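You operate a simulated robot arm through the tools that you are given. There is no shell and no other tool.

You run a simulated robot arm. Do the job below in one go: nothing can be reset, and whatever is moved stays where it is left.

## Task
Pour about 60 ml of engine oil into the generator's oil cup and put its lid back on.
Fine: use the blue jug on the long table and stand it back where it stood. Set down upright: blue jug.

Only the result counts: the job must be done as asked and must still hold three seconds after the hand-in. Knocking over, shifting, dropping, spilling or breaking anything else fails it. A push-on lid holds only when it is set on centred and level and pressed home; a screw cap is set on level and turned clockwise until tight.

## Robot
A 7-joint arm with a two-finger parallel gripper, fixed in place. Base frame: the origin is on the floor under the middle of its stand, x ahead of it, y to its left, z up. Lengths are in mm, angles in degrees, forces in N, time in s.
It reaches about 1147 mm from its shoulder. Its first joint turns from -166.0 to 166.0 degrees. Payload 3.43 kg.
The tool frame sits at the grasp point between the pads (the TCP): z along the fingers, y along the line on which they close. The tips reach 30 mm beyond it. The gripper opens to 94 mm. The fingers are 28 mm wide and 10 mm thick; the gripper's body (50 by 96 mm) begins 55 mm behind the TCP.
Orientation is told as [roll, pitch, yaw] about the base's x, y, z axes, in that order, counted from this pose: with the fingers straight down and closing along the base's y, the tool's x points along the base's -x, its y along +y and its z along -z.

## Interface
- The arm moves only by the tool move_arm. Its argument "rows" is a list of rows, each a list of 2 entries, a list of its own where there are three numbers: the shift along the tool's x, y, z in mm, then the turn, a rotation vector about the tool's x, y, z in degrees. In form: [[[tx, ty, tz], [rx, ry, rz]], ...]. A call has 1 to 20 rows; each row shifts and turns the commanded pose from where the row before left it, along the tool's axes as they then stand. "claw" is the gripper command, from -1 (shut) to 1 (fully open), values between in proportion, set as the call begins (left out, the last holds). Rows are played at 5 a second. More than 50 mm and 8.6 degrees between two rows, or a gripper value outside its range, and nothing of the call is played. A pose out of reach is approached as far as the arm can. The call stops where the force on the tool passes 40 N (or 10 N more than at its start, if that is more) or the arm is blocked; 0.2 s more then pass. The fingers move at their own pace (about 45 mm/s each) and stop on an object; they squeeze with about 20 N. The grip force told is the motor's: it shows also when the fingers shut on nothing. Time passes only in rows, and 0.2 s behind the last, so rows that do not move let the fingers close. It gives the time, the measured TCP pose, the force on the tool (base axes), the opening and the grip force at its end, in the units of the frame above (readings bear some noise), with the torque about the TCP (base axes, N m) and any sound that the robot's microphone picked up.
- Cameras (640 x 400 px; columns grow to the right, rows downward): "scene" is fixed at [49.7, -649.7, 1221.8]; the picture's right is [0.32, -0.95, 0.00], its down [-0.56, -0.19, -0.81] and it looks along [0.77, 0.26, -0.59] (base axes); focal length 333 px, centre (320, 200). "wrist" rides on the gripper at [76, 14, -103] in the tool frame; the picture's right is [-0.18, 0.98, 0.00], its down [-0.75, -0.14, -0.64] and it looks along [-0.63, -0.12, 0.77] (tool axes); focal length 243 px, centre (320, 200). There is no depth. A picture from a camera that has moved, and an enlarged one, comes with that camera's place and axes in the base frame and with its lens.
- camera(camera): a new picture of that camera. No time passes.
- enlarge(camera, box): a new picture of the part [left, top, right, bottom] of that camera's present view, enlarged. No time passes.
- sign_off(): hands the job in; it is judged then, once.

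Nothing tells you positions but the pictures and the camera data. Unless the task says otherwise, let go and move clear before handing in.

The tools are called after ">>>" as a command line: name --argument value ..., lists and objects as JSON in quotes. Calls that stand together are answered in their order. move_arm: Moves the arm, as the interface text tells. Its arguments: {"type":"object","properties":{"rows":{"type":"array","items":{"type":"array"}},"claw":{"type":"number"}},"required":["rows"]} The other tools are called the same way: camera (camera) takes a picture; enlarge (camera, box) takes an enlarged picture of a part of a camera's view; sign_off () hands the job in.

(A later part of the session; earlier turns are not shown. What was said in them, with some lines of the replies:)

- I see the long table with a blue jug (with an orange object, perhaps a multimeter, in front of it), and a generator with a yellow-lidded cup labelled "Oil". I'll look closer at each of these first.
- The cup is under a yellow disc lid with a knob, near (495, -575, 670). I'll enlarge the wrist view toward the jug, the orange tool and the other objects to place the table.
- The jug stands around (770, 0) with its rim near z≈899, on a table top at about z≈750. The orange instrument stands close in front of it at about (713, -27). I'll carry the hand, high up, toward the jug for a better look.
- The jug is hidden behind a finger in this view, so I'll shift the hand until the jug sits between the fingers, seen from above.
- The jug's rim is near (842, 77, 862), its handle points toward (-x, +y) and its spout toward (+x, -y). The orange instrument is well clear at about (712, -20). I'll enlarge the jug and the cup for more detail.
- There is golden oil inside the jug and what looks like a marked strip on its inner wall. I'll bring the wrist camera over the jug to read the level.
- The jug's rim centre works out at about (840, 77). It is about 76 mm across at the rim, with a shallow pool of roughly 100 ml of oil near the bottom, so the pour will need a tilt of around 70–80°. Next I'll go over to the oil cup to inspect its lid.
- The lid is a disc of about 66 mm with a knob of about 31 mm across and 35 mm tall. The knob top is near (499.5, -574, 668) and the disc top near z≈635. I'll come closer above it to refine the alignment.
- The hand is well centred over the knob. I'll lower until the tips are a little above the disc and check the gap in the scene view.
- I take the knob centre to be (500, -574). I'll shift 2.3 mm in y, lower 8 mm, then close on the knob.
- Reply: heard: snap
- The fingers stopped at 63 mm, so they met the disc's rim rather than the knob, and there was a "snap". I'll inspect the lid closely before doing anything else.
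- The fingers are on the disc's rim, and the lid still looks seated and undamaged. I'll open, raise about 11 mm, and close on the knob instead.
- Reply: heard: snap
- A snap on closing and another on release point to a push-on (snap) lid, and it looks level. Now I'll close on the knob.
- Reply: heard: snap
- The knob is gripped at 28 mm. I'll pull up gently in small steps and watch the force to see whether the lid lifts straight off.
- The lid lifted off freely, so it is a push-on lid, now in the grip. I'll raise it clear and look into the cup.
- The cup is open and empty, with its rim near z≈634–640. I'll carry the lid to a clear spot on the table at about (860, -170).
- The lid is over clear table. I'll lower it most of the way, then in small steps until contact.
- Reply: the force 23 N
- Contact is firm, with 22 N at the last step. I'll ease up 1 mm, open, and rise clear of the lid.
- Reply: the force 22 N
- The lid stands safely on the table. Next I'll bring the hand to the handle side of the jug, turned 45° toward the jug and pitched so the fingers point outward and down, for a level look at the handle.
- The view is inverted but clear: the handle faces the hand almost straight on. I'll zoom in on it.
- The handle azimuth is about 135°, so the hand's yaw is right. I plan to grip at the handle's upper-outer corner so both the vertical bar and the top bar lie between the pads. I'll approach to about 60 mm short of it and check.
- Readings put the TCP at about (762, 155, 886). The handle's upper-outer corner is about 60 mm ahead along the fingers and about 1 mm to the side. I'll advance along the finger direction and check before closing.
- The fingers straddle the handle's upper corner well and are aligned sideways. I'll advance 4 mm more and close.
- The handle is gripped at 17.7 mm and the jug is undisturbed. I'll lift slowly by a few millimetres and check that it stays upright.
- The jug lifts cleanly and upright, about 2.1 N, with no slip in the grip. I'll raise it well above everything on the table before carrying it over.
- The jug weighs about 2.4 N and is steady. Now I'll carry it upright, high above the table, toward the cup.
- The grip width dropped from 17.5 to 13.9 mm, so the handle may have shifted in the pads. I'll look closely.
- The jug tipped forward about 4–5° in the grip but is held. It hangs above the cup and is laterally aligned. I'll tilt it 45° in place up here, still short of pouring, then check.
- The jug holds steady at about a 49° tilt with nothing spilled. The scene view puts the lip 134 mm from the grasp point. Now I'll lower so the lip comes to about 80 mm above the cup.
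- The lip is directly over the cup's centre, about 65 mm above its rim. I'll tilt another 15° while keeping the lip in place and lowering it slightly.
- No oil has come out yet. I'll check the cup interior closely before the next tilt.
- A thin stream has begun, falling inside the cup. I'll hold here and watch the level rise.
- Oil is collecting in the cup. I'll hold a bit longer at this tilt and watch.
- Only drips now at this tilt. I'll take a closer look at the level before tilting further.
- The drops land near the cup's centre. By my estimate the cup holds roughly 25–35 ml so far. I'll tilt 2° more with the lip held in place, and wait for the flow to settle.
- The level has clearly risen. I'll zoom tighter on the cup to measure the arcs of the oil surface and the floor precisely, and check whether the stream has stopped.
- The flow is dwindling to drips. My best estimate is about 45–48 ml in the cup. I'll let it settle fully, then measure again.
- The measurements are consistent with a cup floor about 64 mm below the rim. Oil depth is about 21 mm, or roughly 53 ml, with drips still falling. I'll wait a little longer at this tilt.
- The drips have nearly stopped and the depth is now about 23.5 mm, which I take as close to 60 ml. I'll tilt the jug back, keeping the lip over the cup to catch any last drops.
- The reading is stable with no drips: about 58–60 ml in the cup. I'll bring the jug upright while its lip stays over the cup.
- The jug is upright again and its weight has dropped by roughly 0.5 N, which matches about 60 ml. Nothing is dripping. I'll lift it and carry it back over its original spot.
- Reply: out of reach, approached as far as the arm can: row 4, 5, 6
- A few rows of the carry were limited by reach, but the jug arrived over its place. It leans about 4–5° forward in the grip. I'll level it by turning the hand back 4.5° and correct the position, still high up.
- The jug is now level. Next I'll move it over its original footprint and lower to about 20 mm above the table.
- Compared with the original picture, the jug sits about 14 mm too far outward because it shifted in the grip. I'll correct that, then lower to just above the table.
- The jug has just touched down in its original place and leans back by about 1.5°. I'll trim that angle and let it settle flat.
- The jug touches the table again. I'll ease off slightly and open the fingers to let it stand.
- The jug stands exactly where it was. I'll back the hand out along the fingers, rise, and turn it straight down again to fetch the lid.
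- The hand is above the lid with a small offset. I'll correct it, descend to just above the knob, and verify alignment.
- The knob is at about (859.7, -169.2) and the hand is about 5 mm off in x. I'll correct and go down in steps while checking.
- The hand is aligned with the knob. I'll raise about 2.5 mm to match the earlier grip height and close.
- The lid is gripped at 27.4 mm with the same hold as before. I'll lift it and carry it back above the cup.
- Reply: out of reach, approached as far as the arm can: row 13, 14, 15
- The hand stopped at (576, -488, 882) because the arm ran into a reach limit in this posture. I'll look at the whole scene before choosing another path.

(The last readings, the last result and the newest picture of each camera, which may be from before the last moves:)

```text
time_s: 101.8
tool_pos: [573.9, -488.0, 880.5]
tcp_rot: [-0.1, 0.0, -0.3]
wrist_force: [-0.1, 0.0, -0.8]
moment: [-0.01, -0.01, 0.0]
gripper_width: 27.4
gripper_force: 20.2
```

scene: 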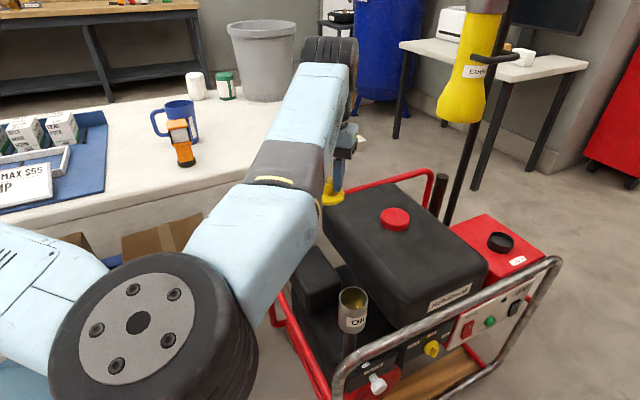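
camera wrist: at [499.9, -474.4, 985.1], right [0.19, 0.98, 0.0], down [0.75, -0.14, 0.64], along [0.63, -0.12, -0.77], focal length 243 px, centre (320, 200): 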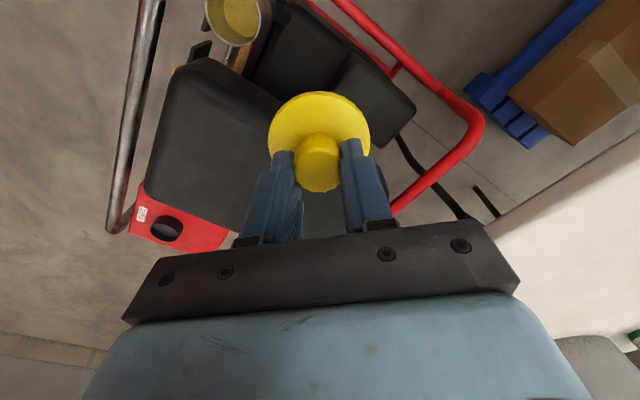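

The arm's elbow has swung to the other side since the jug trip, which blocks this approach. The lid is round, so the hand's yaw is free. I'll try small yaw changes here and see which one frees the motion toward the cup.

>>> move_arm --rows '[[[0, 0, -20], [0, 0, 0]], [[0, 0, -20], [0, 0, 8]], [[0, 0, 0], [0, 0, 8]], [[0, 0, 0], [0, 0, 0]]]'

>>> camera --camera "scene"

```text
time_s: 102.8
tool_pos: [573.9, -487.8, 901.1]
tcp_rot: [0.0, 0.0, -16.1]
wrist_force: [-0.4, 0.7, -1.2]
moment: [-0.04, -0.02, 0.04]
gripper_width: 27.6
gripper_force: 19.9
out of reach, approached as far as the arm can: row 1
```

```text
taken
```

scene: 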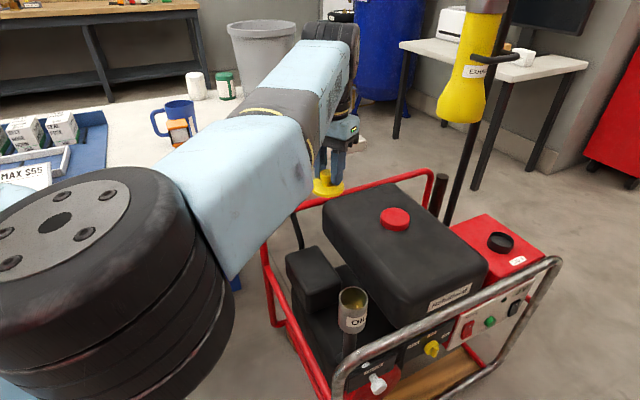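

Turning the yaw this way moves the elbow upward, back toward its earlier posture, and it stays reachable. I'll continue this turn gently.

>>> move_arm --rows '[[[0, 0, 0], [0, 0, 7]], [[0, 0, 0], [0, 0, 7]], [[0, 0, 0], [0, 0, 7]], [[0, 0, 0], [0, 0, 0]]]'

>>> camera --camera "scene"

```text
time_s: 103.8
tool_pos: [572.9, -488.9, 899.7]
tcp_rot: [0.0, 0.0, -37.1]
wrist_force: [-0.4, 0.9, -0.6]
moment: [0.0, -0.02, -0.03]
gripper_width: 27.5
gripper_force: 20.2
```

```text
taken
```

scene: 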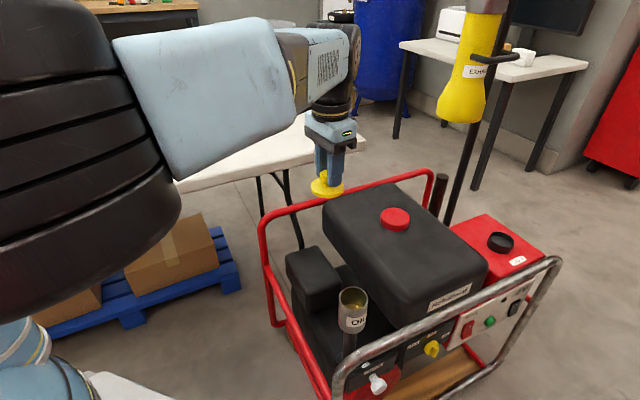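

>>> move_arm --rows '[[[0, 0, 0], [0, 0, 7]], [[0, 0, 0], [0, 0, 7]], [[0, 0, 0], [0, 0, 0]]]'

>>> camera --camera "scene"

```text
time_s: 104.6
tool_pos: [571.9, -490.6, 900.4]
tcp_rot: [0.0, 0.0, -51.1]
wrist_force: [0.0, 0.4, -0.7]
moment: [-0.01, 0.0, -0.01]
gripper_width: 27.7
gripper_force: 19.6
```

```text
taken
```

scene: 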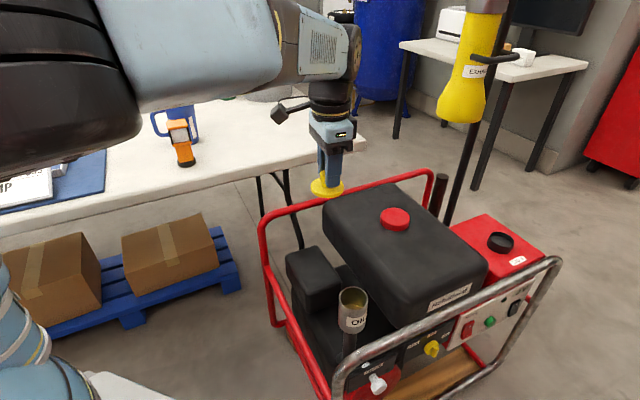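

The elbow is up again. I'll try moving toward the cup with this yaw.

>>> move_arm --rows '[[[-5.05, -27.35, 0], [0, 0, 0]], [[-5.05, -27.35, 0], [0, 0, 0]], [[0, 0, 0], [0, 0, 0]]]'

>>> camera --camera "scene"

```text
time_s: 105.4
tool_pos: [536.4, -532.4, 898.6]
tcp_rot: [0.0, 0.0, -51.0]
wrist_force: [0.2, 0.0, -0.5]
moment: [-0.02, 0.01, -0.01]
gripper_width: 27.4
gripper_force: 19.8
```

```text
taken
```

scene: 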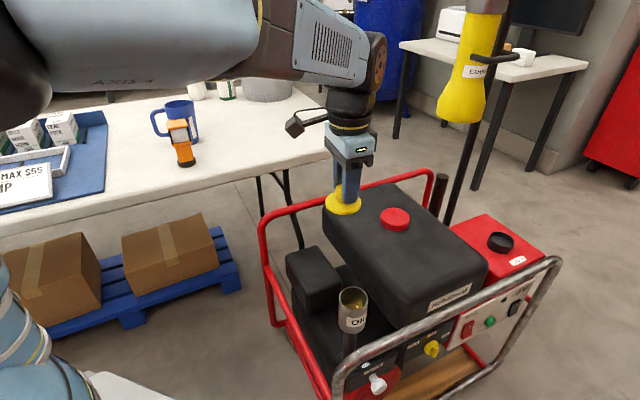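

That works. I'll continue to directly above the cup.

>>> move_arm --rows '[[[-5.05, -27.35, 0], [0, 0, 0]], [[-5.05, -26, 0], [0, 0, 0]], [[0, 0, 30], [0, 0, 0]], [[0, 0, 30], [0, 0, 0]], [[0, 0, 0], [0, 0, 0]]]'

>>> camera --camera "scene"

>>> camera --camera "wrist"

```text
time_s: 106.6
tool_pos: [501.5, -572.0, 840.4]
tcp_rot: [0.0, 0.2, -51.1]
wrist_force: [-0.1, -0.1, -0.1]
moment: [-0.02, 0.02, 0.06]
gripper_width: 27.2
gripper_force: 19.9
```

```text
taken
```

scene: 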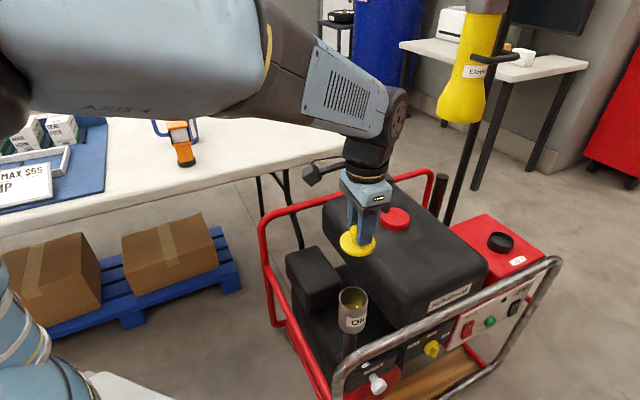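

```text
taken
camera wrist: at [465.7, -504.5, 942.8], right [0.88, 0.48, 0.0], down [0.36, -0.67, 0.64], along [0.31, -0.56, -0.77], focal length 243 px, centre (320, 200)
```

wrist: 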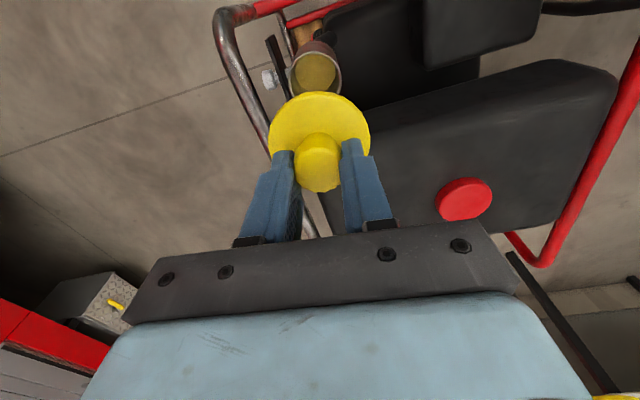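

The lid hangs over the cup. I'll correct a couple of millimetres and lower it to about 25 mm above its seat, then compare its place with the original picture.

>>> move_arm --rows '[[[-0.64, -2.7, 32], [0, 0, 0]], [[0, 0, 32], [0, 0, 0]], [[0, 0, 32], [0, 0, 0]], [[0, 0, 28], [0, 0, 0]], [[0, 0, 0], [0, 0, 0]]]'

>>> move_arm --rows '[[[0, 0, 0], [0, 0, 0]]]'

>>> enlarge --camera "scene" --box '[310, 250, 400, 325]'

>>> enlarge --camera "wrist" --box '[240, 20, 400, 200]'

```text
time_s: 107.8
tool_pos: [498.6, -575.3, 717.3]
tcp_rot: [0.0, -0.1, -51.1]
wrist_force: [-0.1, 0.0, 0.6]
moment: [0.02, -0.01, 0.01]
gripper_width: 27.3
gripper_force: 20.1
```

```text
time_s: 108.2
tool_pos: [498.6, -576.2, 717.1]
tcp_rot: [-0.1, 0.0, -50.9]
wrist_force: [-0.2, 0.0, -0.4]
moment: [0.03, 0.03, -0.01]
gripper_width: 27.5
gripper_force: 19.8
```

```text
5.33 times, centred on (355, 288) of scene
camera zoom: at [49.7, -649.7, 1221.8], right [0.32, -0.95, 0.0], down [-0.56, -0.19, -0.81], along [0.77, 0.26, -0.59], focal length 1775 px, centre (133, -267)
```

zoom: 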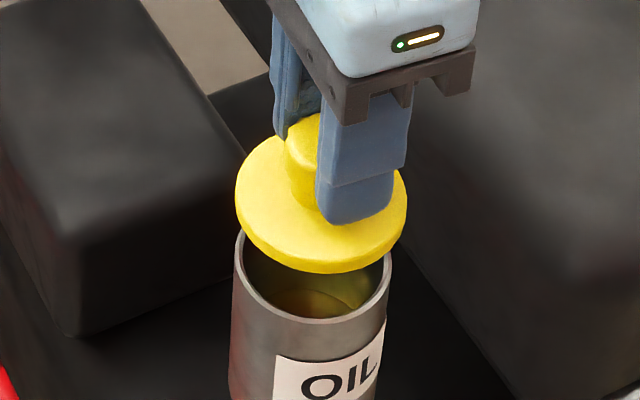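

```text
2.22 times, centred on (320, 110) of wrist
camera zoom: at [463.9, -508.2, 820.6], right [0.88, 0.48, 0.0], down [0.37, -0.67, 0.64], along [0.31, -0.56, -0.77], focal length 539 px, centre (320, 400)
```

zoom: 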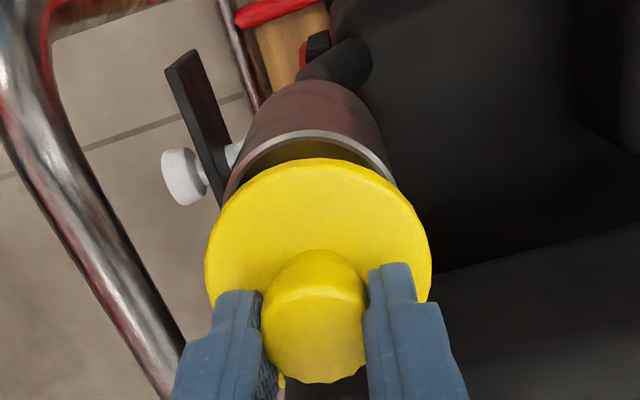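

>>> move_arm --rows '[[[0.65, 1.42, 8], [0, 0, 0]], [[0, 0, 8], [0, 0, 0]], [[0, 0, 0], [0, 0, 0]]]'

>>> move_arm --rows '[[[0, 0, 0], [0, 0, 0]]]'

>>> enlarge --camera "scene" --box '[325, 260, 385, 330]'

>>> enlarge --camera "wrist" --box '[240, 20, 400, 200]'

```text
time_s: 109.0
tool_pos: [499.3, -573.5, 702.1]
tcp_rot: [0.0, 0.1, -51.0]
wrist_force: [0.8, 0.0, -0.3]
moment: [0.01, -0.04, 0.0]
gripper_width: 27.4
gripper_force: 20.0
```

```text
time_s: 109.4
tool_pos: [498.7, -573.4, 699.7]
tcp_rot: [0.0, 0.1, -51.0]
wrist_force: [0.3, -1.1, -0.6]
moment: [-0.03, 0.01, -0.02]
gripper_width: 27.4
gripper_force: 19.8
```

```text
5.71 times, centred on (355, 295) of scene
camera zoom: at [49.7, -649.7, 1221.8], right [0.32, -0.95, 0.0], down [-0.56, -0.19, -0.81], along [0.77, 0.26, -0.59], focal length 1902 px, centre (120, -343)
```

zoom: 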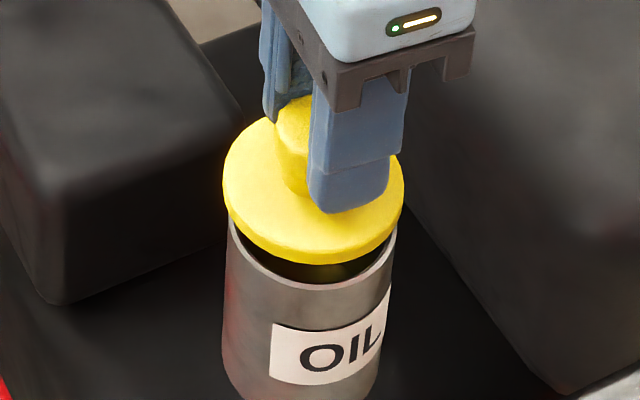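

```text
2.22 times, centred on (320, 110) of wrist
camera zoom: at [463.9, -506.4, 803.9], right [0.88, 0.48, 0.0], down [0.36, -0.67, 0.64], along [0.31, -0.56, -0.77], focal length 539 px, centre (320, 400)
```

zoom: 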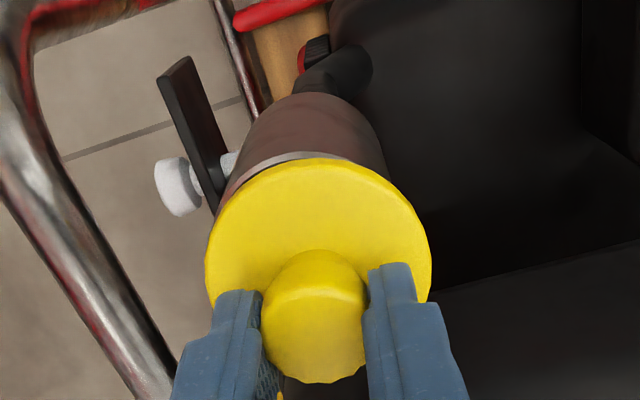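

The lid is nearly centred. I'll apply a sub-millimetre correction and lower until just above the cup, checking again.

>>> move_arm --rows '[[[-0.9, -0.2, 4], [0, 0, 0]], [[0, 0, 3], [0, 0, 0]], [[0, 0, 0], [0, 0, 0]]]'

>>> move_arm --rows '[[[0, 0, 0], [0, 0, 0]]]'

>>> enlarge --camera "scene" --box '[335, 275, 375, 325]'

>>> enlarge --camera "wrist" --box '[240, 20, 400, 200]'

```text
time_s: 110.2
tool_pos: [500.7, -574.6, 692.6]
tcp_rot: [0.0, 0.0, -50.9]
wrist_force: [0.5, 1.0, -0.6]
moment: [-0.02, -0.01, 0.01]
gripper_width: 27.3
gripper_force: 19.3
```

```text
time_s: 110.6
tool_pos: [499.8, -574.3, 693.9]
tcp_rot: [0.0, 0.1, -51.1]
wrist_force: [-0.3, -0.5, -0.7]
moment: [0.02, 0.0, -0.01]
gripper_width: 27.2
gripper_force: 20.2
```

```text
8.00 times, centred on (355, 300) of scene
camera zoom: at [49.7, -649.7, 1221.8], right [0.32, -0.95, 0.0], down [-0.56, -0.19, -0.81], along [0.77, 0.26, -0.59], focal length 2662 px, centre (40, -600)
```

zoom: 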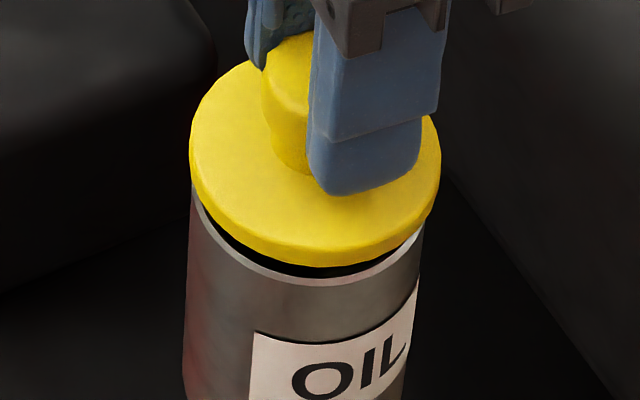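

```text
2.22 times, centred on (320, 110) of wrist
camera zoom: at [465.0, -507.7, 796.3], right [0.88, 0.48, 0.0], down [0.36, -0.67, 0.64], along [0.31, -0.56, -0.77], focal length 539 px, centre (320, 400)
```

zoom: 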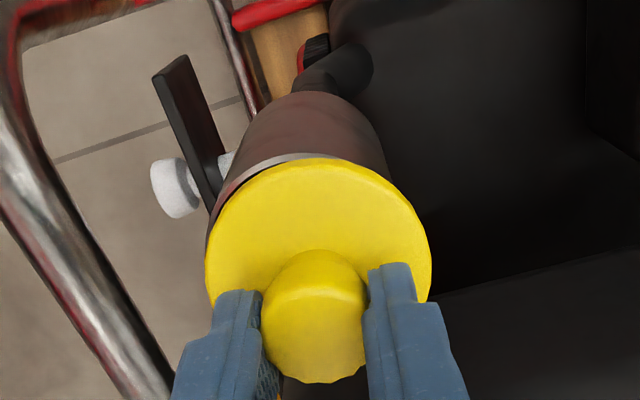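

I want a precise centring check before seating, so I'll look at the gap between the disc and the rim from both cameras at high zoom.

>>> enlarge --camera "wrist" --box '[260, 60, 380, 140]'

>>> enlarge --camera "scene" --box '[340, 280, 375, 305]'

```text
5.00 times, centred on (320, 100) of wrist
camera zoom: at [465.0, -507.7, 796.3], right [0.88, 0.48, 0.0], down [0.36, -0.67, 0.64], along [0.31, -0.56, -0.77], focal length 1213 px, centre (320, 700)
```

zoom: 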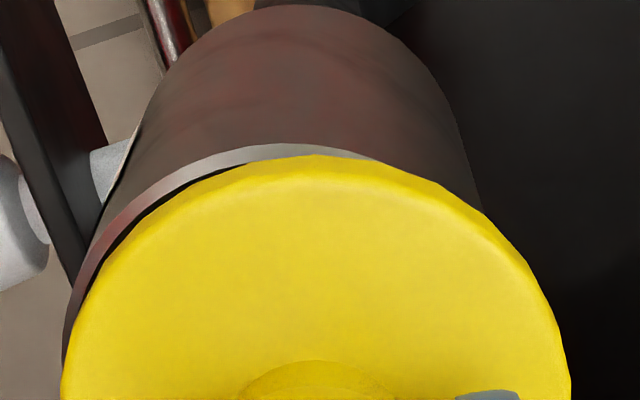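

```text
16.00 times, centred on (358, 292) of scene
camera zoom: at [49.7, -649.7, 1221.8], right [0.32, -0.95, 0.0], down [-0.56, -0.19, -0.81], along [0.77, 0.26, -0.59], focal length 5325 px, centre (-280, -1280)
```

zoom: 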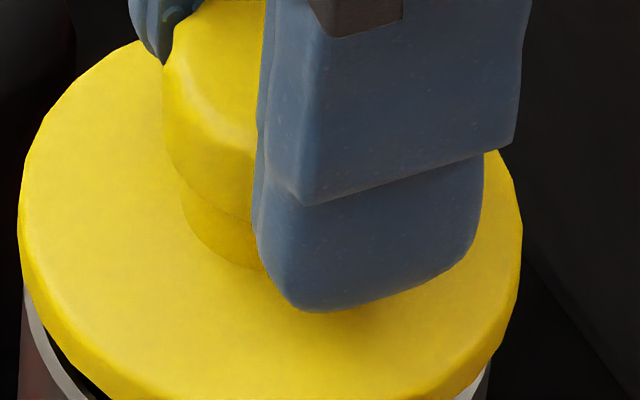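

The two views agree that the lid sits about 4.7 mm too far in +x. I'll correct that and check again.

>>> move_arm --rows '[[[2.35, -4.0, 0], [0, 0, 0]], [[0, 0, 0], [0, 0, 0]]]'

>>> enlarge --camera "wrist" --box '[260, 60, 380, 140]'

>>> enlarge --camera "scene" --box '[335, 275, 375, 325]'

```text
time_s: 111.2
tool_pos: [496.1, -574.8, 694.5]
tcp_rot: [0.0, -0.1, -51.1]
wrist_force: [0.5, 0.7, 0.1]
moment: [-0.01, 0.0, -0.01]
gripper_width: 27.1
gripper_force: 20.1
```

```text
5.00 times, centred on (320, 100) of wrist
camera zoom: at [460.2, -508.0, 796.8], right [0.88, 0.48, 0.0], down [0.36, -0.67, 0.64], along [0.31, -0.56, -0.77], focal length 1213 px, centre (320, 700)
```

zoom: 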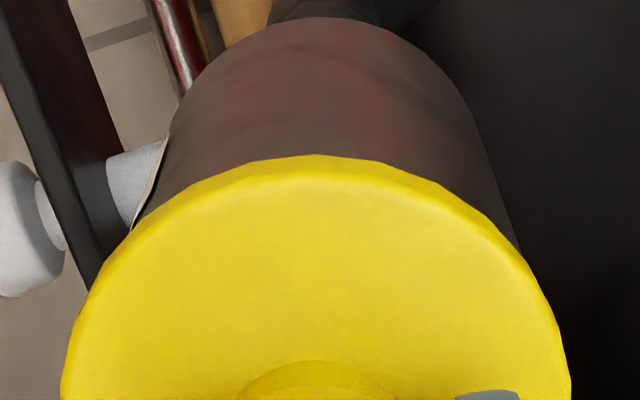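

```text
8.00 times, centred on (355, 300) of scene
camera zoom: at [49.7, -649.7, 1221.8], right [0.32, -0.95, 0.0], down [-0.56, -0.19, -0.81], along [0.77, 0.26, -0.59], focal length 2662 px, centre (40, -600)
```

zoom: 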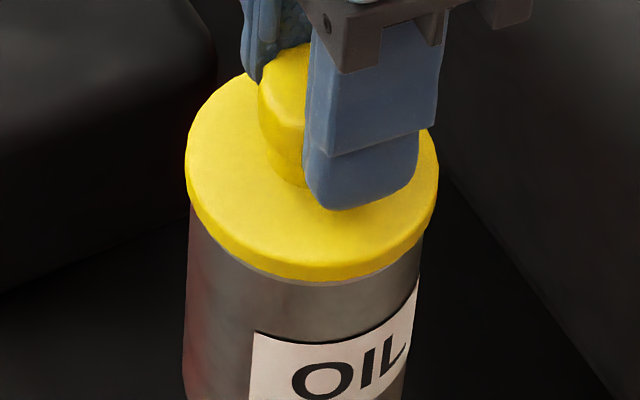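

Centring now agrees within about 1 mm in both views. I'll nudge 0.8 mm back and lower gently toward the seat, watching the force.

>>> move_arm --rows '[[[-0.35, 0.75, 1.5], [0, 0, 0]], [[0, 0, 1], [0, 0, 0]], [[0, 0, 0], [0, 0, 0]]]'

>>> enlarge --camera "scene" --box '[335, 275, 375, 325]'

>>> enlarge --camera "wrist" --box '[260, 60, 380, 140]'

```text
time_s: 112.0
tool_pos: [495.3, -574.8, 690.2]
tcp_rot: [0.0, -0.1, -51.0]
wrist_force: [0.0, -0.2, -0.3]
moment: [0.05, -0.02, -0.01]
gripper_width: 27.2
gripper_force: 19.6
```

```text
8.00 times, centred on (355, 300) of scene
camera zoom: at [49.7, -649.7, 1221.8], right [0.32, -0.95, 0.0], down [-0.56, -0.19, -0.81], along [0.77, 0.26, -0.59], focal length 2662 px, centre (40, -600)
```

zoom: 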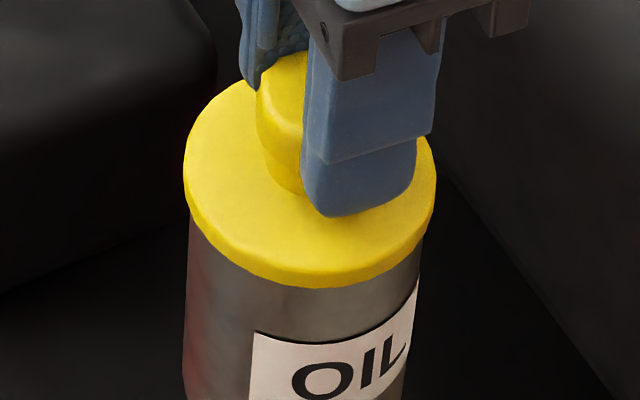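

```text
5.00 times, centred on (320, 100) of wrist
camera zoom: at [460.4, -507.6, 793.7], right [0.88, 0.48, 0.0], down [0.37, -0.67, 0.64], along [0.3, -0.56, -0.77], focal length 1213 px, centre (320, 700)
```

zoom: 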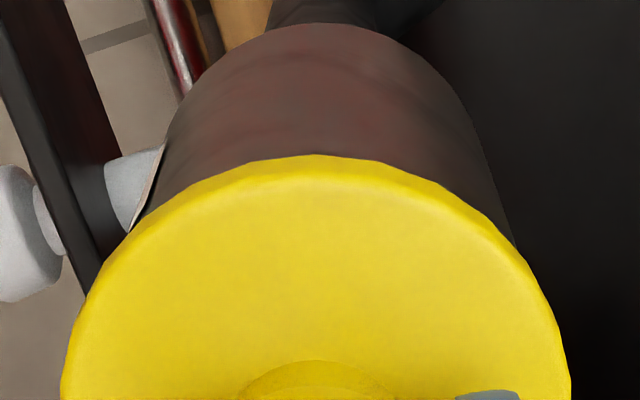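

>>> move_arm --rows '[[[-1.24, 1.05, 0], [0, 0, 0]], [[0, 0, 0], [0, 0, 0]]]'

>>> move_arm --rows '[[[0, 0, 1], [0, 0, 0]], [[0, 0, 0], [0, 0, 0]]]'

>>> enlarge --camera "scene" --box '[335, 275, 375, 325]'

>>> enlarge --camera "wrist" --box '[260, 60, 380, 140]'

```text
time_s: 112.6
tool_pos: [497.6, -575.4, 690.8]
tcp_rot: [0.0, 0.1, -50.9]
wrist_force: [-0.1, -0.6, -0.7]
moment: [-0.02, 0.01, 0.02]
gripper_width: 27.3
gripper_force: 19.8
```

```text
time_s: 113.2
tool_pos: [497.3, -575.3, 691.1]
tcp_rot: [0.0, 0.1, -51.0]
wrist_force: [0.2, -0.5, -0.5]
moment: [0.01, 0.0, 0.0]
gripper_width: 27.3
gripper_force: 20.5
```

```text
8.00 times, centred on (355, 300) of scene
camera zoom: at [49.7, -649.7, 1221.8], right [0.32, -0.95, 0.0], down [-0.56, -0.19, -0.81], along [0.77, 0.26, -0.59], focal length 2662 px, centre (40, -600)
```

zoom: 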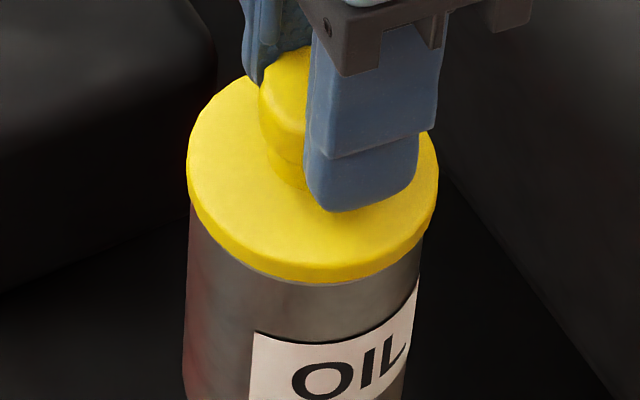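

```text
5.00 times, centred on (320, 100) of wrist
camera zoom: at [462.5, -507.8, 793.1], right [0.88, 0.48, 0.0], down [0.37, -0.67, 0.64], along [0.31, -0.56, -0.77], focal length 1213 px, centre (320, 700)
```

zoom: 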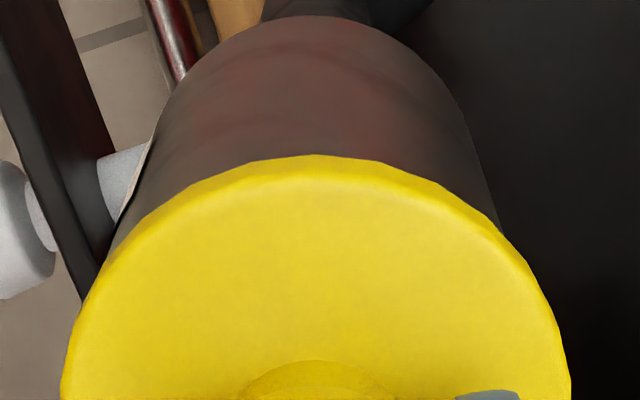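

Bracketing the two positions puts the centred position about 1 mm back. I'll apply that, then lower in 1 mm steps watching the force.

>>> move_arm --rows '[[[0.69, -0.85, 0], [0, 0, 0]], [[0, 0, 0], [0, 0, 0]]]'

>>> enlarge --camera "wrist" --box '[260, 60, 380, 140]'

>>> move_arm --rows '[[[0, 0, 1], [0, 0, 0]], [[0, 0, 0], [0, 0, 0]]]'

>>> move_arm --rows '[[[0, 0, 1], [0, 0, 0]], [[0, 0, 0], [0, 0, 0]]]'

>>> enlarge --camera "scene" --box '[335, 275, 375, 325]'

```text
time_s: 113.8
tool_pos: [495.6, -574.8, 689.8]
tcp_rot: [0.0, 0.1, -51.0]
wrist_force: [0.1, -0.3, -0.1]
moment: [0.01, 0.0, 0.02]
gripper_width: 27.4
gripper_force: 19.7
```

```text
5.00 times, centred on (320, 100) of wrist
camera zoom: at [460.8, -507.7, 792.6], right [0.88, 0.48, 0.0], down [0.37, -0.67, 0.64], along [0.31, -0.56, -0.77], focal length 1213 px, centre (320, 700)
```

zoom: 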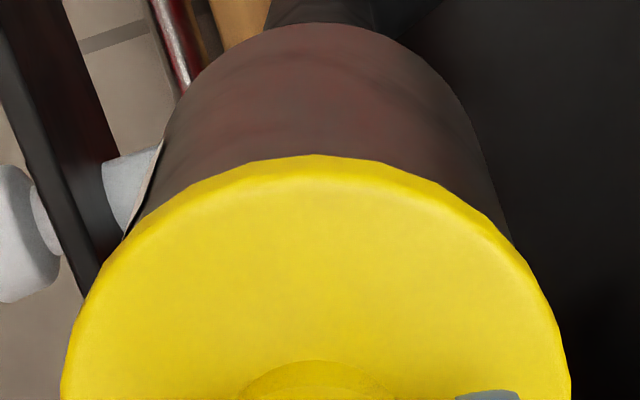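

```text
time_s: 114.4
tool_pos: [496.7, -575.9, 689.1]
tcp_rot: [-0.1, 0.1, -51.0]
wrist_force: [-0.4, 0.6, -0.2]
moment: [-0.01, 0.04, -0.02]
gripper_width: 27.5
gripper_force: 20.3
```

```text
time_s: 115.0
tool_pos: [496.7, -574.0, 689.0]
tcp_rot: [0.0, 0.0, -50.9]
wrist_force: [-0.4, 0.8, 0.0]
moment: [0.02, -0.01, -0.01]
gripper_width: 27.2
gripper_force: 20.2
```

```text
8.00 times, centred on (355, 300) of scene
camera zoom: at [49.7, -649.7, 1221.8], right [0.32, -0.95, 0.0], down [-0.56, -0.19, -0.81], along [0.77, 0.26, -0.59], focal length 2662 px, centre (40, -600)
```

zoom: 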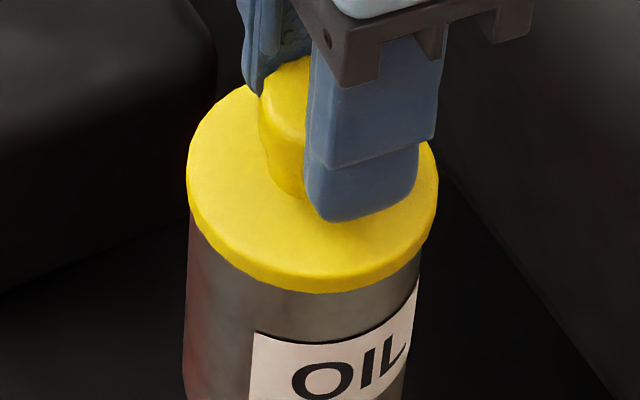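

>>> move_arm --rows '[[[0, 0, 1], [0, 0, 0]], [[0, 0, 0], [0, 0, 0]]]'

>>> move_arm --rows '[[[0, 0, 1], [0, 0, 0]], [[0, 0, 0], [0, 0, 0]]]'

>>> enlarge --camera "scene" --box '[335, 275, 375, 325]'

>>> enlarge --camera "wrist" --box '[260, 60, 380, 140]'

```text
time_s: 115.6
tool_pos: [497.0, -575.4, 688.6]
tcp_rot: [0.0, -0.1, -51.0]
wrist_force: [-1.2, 7.3, 21.1]
moment: [0.3, 0.13, 0.0]
gripper_width: 27.5
gripper_force: 19.8
heard: snap
```

```text
time_s: 116.2
tool_pos: [496.9, -575.1, 688.3]
tcp_rot: [0.0, -0.1, -51.0]
wrist_force: [-0.7, 5.6, 23.7]
moment: [0.16, 0.02, -0.01]
gripper_width: 27.7
gripper_force: 20.0
```

```text
8.00 times, centred on (355, 300) of scene
camera zoom: at [49.7, -649.7, 1221.8], right [0.32, -0.95, 0.0], down [-0.56, -0.19, -0.81], along [0.77, 0.26, -0.59], focal length 2662 px, centre (40, -600)
```

zoom: 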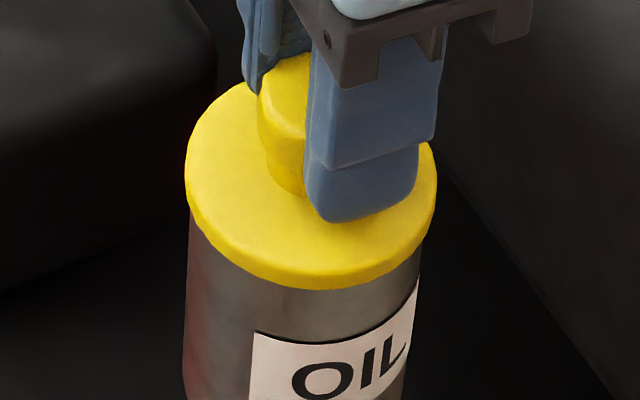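

```text
5.00 times, centred on (320, 100) of wrist
camera zoom: at [461.4, -508.1, 790.1], right [0.88, 0.48, 0.0], down [0.36, -0.67, 0.64], along [0.31, -0.57, -0.77], focal length 1213 px, centre (320, 700)
```

zoom: 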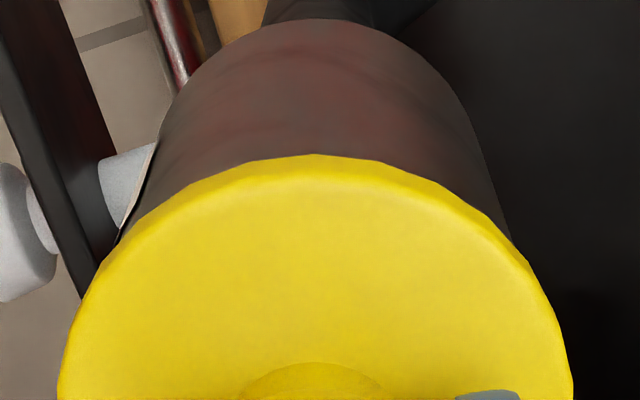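

A snap was heard with about 21 N of pressing force, and the disc is back at its original height in the picture. I'll press a little more to be sure it is home.

>>> move_arm --rows '[[[0, 0, 0.5], [0, 0, 0]], [[0, 0, 0.3], [0, 0, 0]], [[0, 0, 0], [0, 0, 0]]]'

>>> enlarge --camera "scene" --box '[335, 275, 375, 325]'

```text
time_s: 117.0
tool_pos: [497.1, -574.3, 685.4]
tcp_rot: [0.0, -0.1, -50.9]
wrist_force: [12.7, -3.3, 23.1]
moment: [0.04, -0.27, -0.07]
gripper_width: 27.3
gripper_force: 19.7
```

```text
8.00 times, centred on (355, 300) of scene
camera zoom: at [49.7, -649.7, 1221.8], right [0.32, -0.95, 0.0], down [-0.56, -0.19, -0.81], along [0.77, 0.26, -0.59], focal length 2662 px, centre (40, -600)
```

zoom: 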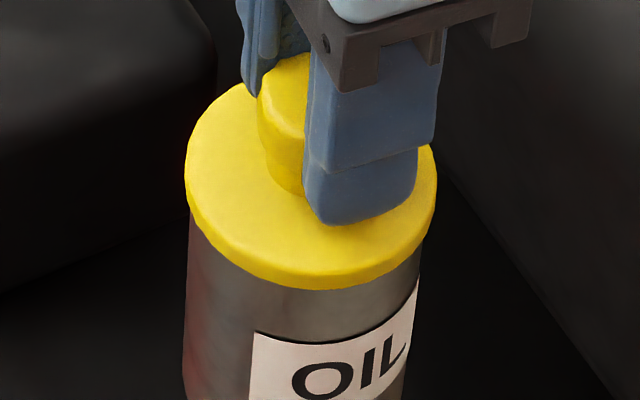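

The lid sits flush in its original place. There is some sideways load on the hand, so I'll ease that off before letting go.

>>> move_arm --rows '[[[-0.66, 0.5, 0], [0, 0, 0]], [[0, 0, 0], [0, 0, 0]]]'

```text
time_s: 117.6
tool_pos: [496.6, -574.3, 684.5]
tcp_rot: [0.0, -0.1, -51.0]
wrist_force: [8.4, 0.9, 22.8]
moment: [0.1, -0.13, -0.04]
gripper_width: 27.5
gripper_force: 20.4
```

>>> move_arm --rows '[[[-0.5, 0.62, 0], [0, 0, 0]], [[0, 0, 0], [0, 0, 0]]]'

>>> enlarge --camera "scene" --box '[335, 275, 375, 325]'

```text
time_s: 118.2
tool_pos: [496.9, -575.1, 685.0]
tcp_rot: [-0.1, 0.1, -50.9]
wrist_force: [0.7, 1.7, 19.7]
moment: [0.09, 0.06, 0.0]
gripper_width: 27.2
gripper_force: 20.1
```

```text
8.00 times, centred on (355, 300) of scene
camera zoom: at [49.7, -649.7, 1221.8], right [0.32, -0.95, 0.0], down [-0.56, -0.19, -0.81], along [0.77, 0.26, -0.59], focal length 2662 px, centre (40, -600)
```

zoom: 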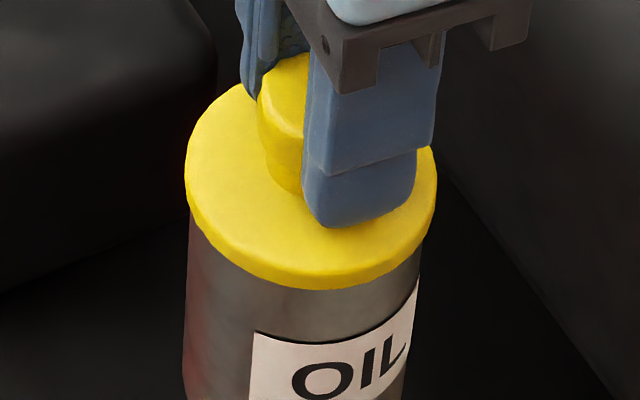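

The sideways load is gone, leaving about 20 N straight down on the lid. Now I'll open the fingers and listen and look.

>>> move_arm --rows '[[[0, 0, 0], [0, 0, 0]], [[0, 0, 0], [0, 0, 0]], [[0, 0, 0], [0, 0, 0]], [[0, 0, 0], [0, 0, 0]]]' --claw 1

>>> enlarge --camera "scene" --box '[335, 275, 375, 325]'

>>> enlarge --camera "wrist" --box '[240, 20, 400, 200]'

```text
time_s: 119.2
tool_pos: [497.6, -575.0, 683.7]
tcp_rot: [0.0, -0.1, -51.0]
wrist_force: [1.3, -0.4, 0.3]
moment: [-0.02, 0.01, 0.01]
gripper_width: 93.9
gripper_force: 0.1
```

```text
8.00 times, centred on (355, 300) of scene
camera zoom: at [49.7, -649.7, 1221.8], right [0.32, -0.95, 0.0], down [-0.56, -0.19, -0.81], along [0.77, 0.26, -0.59], focal length 2662 px, centre (40, -600)
```

zoom: 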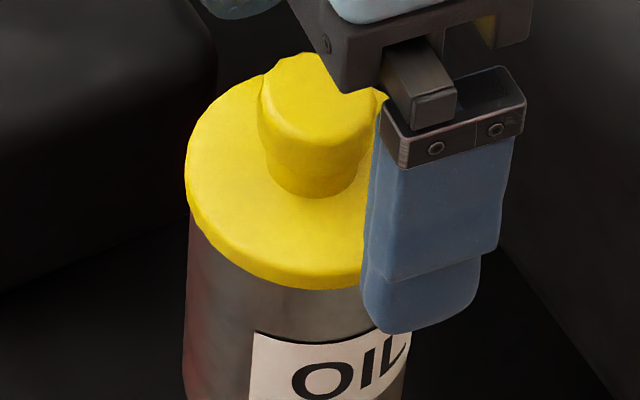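

```text
2.22 times, centred on (320, 110) of wrist
camera zoom: at [462.2, -508.2, 787.9], right [0.88, 0.48, 0.0], down [0.36, -0.67, 0.64], along [0.31, -0.56, -0.77], focal length 539 px, centre (320, 400)
```

zoom: 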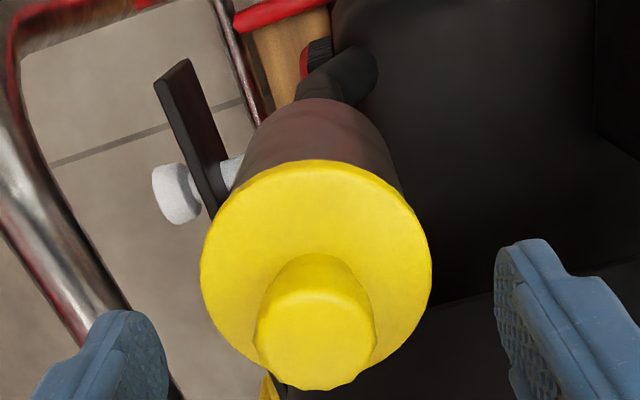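

The lid stays in place. I'll rise straight up clear of it and inspect it.

>>> move_arm --rows '[[[0, 0, -15], [0, 0, 0]], [[0, 0, -30], [0, 0, 0]], [[0, 0, -40], [0, 0, 0]], [[0, 0, -40], [0, 0, 0]], [[0, 0, 0], [0, 0, 0]]]'

>>> enlarge --camera "scene" --box '[335, 275, 375, 325]'

>>> enlarge --camera "wrist" --box '[240, 0, 400, 140]'

>>> enlarge --camera "scene" --box '[320, 270, 390, 350]'

```text
time_s: 120.4
tool_pos: [498.0, -574.8, 811.6]
tcp_rot: [0.0, 0.1, -51.0]
wrist_force: [0.0, 0.0, 0.5]
moment: [0.02, 0.01, 0.01]
gripper_width: 93.9
gripper_force: 0.0
```

```text
8.00 times, centred on (355, 300) of scene
camera zoom: at [49.7, -649.7, 1221.8], right [0.32, -0.95, 0.0], down [-0.56, -0.19, -0.81], along [0.77, 0.26, -0.59], focal length 2662 px, centre (40, -600)
```

zoom: 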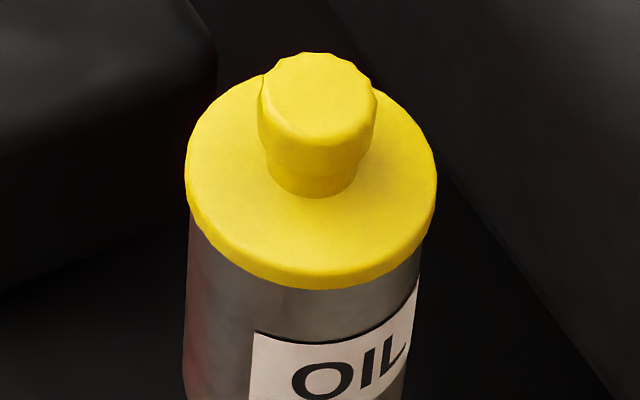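

```text
2.86 times, centred on (320, 70) of wrist
camera zoom: at [462.1, -508.5, 914.7], right [0.88, 0.48, 0.0], down [0.37, -0.67, 0.64], along [0.31, -0.56, -0.77], focal length 693 px, centre (320, 571)
```

zoom: 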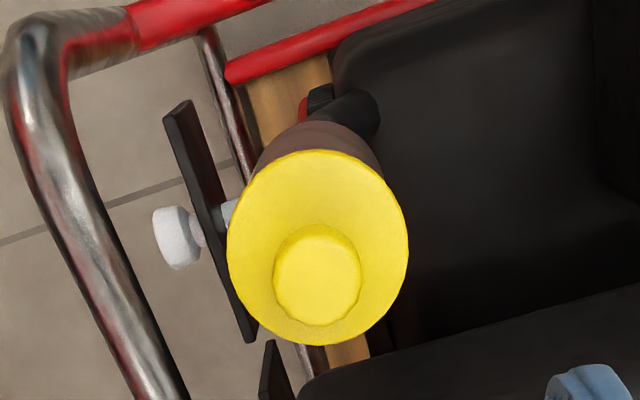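

```text
5.00 times, centred on (355, 310) of scene
camera zoom: at [49.7, -649.7, 1221.8], right [0.32, -0.95, 0.0], down [-0.56, -0.19, -0.81], along [0.77, 0.26, -0.59], focal length 1664 px, centre (145, -350)
```

zoom: 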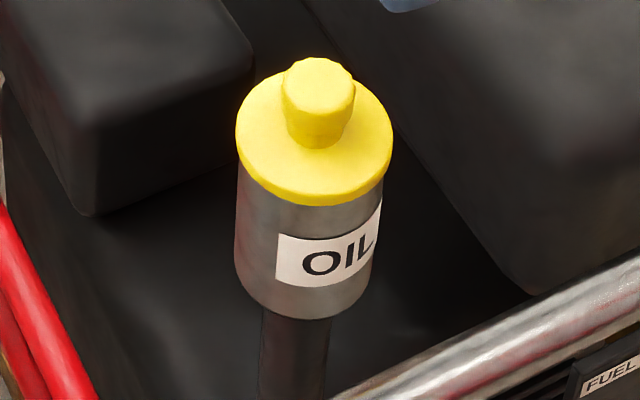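

The lid's picture matches the very first one pixel for pixel, so it is seated, centred and level. I'll do a last overall check of the jug and the surroundings.

>>> move_arm --rows '[[[0, 0, -40], [0, 0, 0]], [[0, 0, -40], [0, 0, 0]], [[0, 0, 0], [0, 0, 0]]]'

>>> camera --camera "scene"

>>> enlarge --camera "scene" --box '[130, 60, 290, 180]'

>>> enlarge --camera "scene" --box '[240, 160, 580, 400]'

```text
time_s: 121.2
tool_pos: [497.8, -573.2, 890.6]
tcp_rot: [0.0, 0.0, -51.0]
wrist_force: [-0.1, -0.3, 0.6]
moment: [0.01, -0.03, 0.0]
gripper_width: 93.8
gripper_force: 0.2
```

```text
taken
```

scene: 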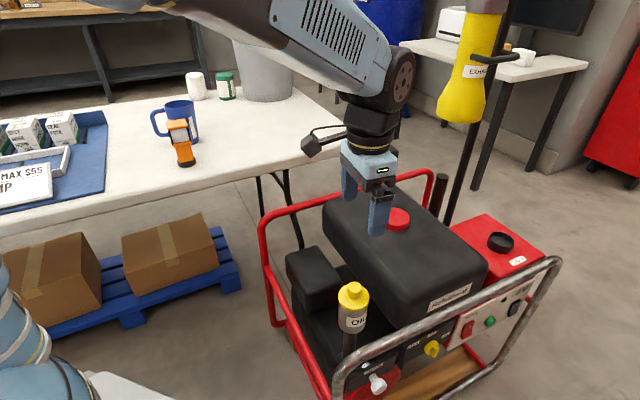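

```text
3.33 times, centred on (210, 120) of scene
camera zoom: at [49.7, -649.7, 1221.8], right [0.32, -0.95, 0.0], down [-0.56, -0.19, -0.81], along [0.77, 0.26, -0.59], focal length 1109 px, centre (687, 467)
```

zoom: 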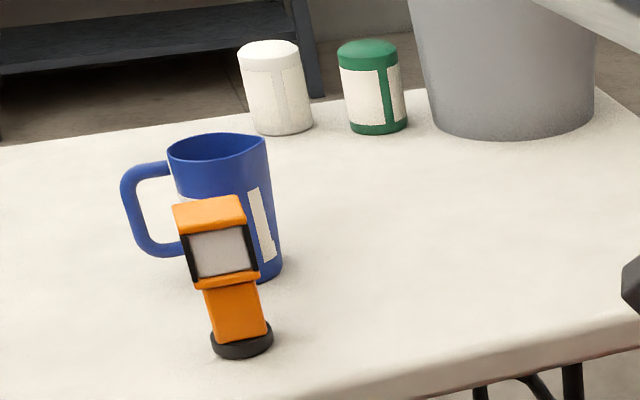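

```text
1.67 times, centred on (410, 280) of scene
camera zoom: at [49.7, -649.7, 1221.8], right [0.32, -0.95, 0.0], down [-0.56, -0.19, -0.81], along [0.77, 0.26, -0.59], focal length 555 px, centre (170, 67)
```

zoom: 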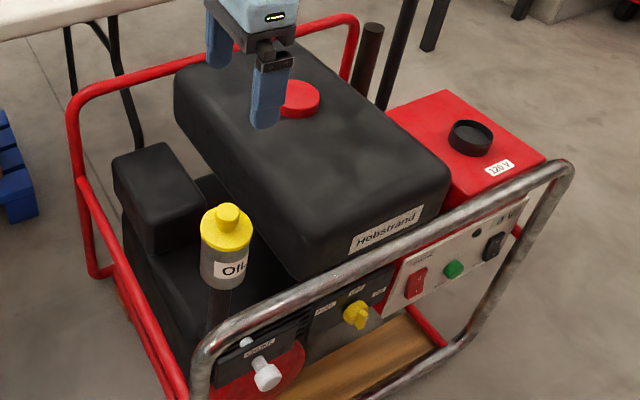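

The lid is seated on the oil cup. The blue jug stands upright in its original place, and nothing else has moved and no spill shows. The hand is empty and clear, so I'm handing the job in.

>>> sign_off

```text
The job is handed in.
```

The oil cup has about 60 ml of oil in it and its lid is back on. The blue jug is standing upright where it was. The job is handed in, but I haven't been told how it was judged.

- **Oil amount:** I judged the amount from the oil level in the cup, at roughly 58–60 ml. It could be off by about 5 ml. The jug's weight dropped by about 0.5 N, which fits, but that reading is rough.
- **Lid:** It went on with an audible snap under about 20 N of pressure. In the scene camera it looks the same as it did at the start.
- **Jug:** It shifted in the grip while I carried it, so I corrected its angle and position before letting go. It now lines up with its original place in the picture.
- **Surroundings:** In the final pictures nothing else had moved and I saw no spills. The hand was empty and above the generator when I handed in.
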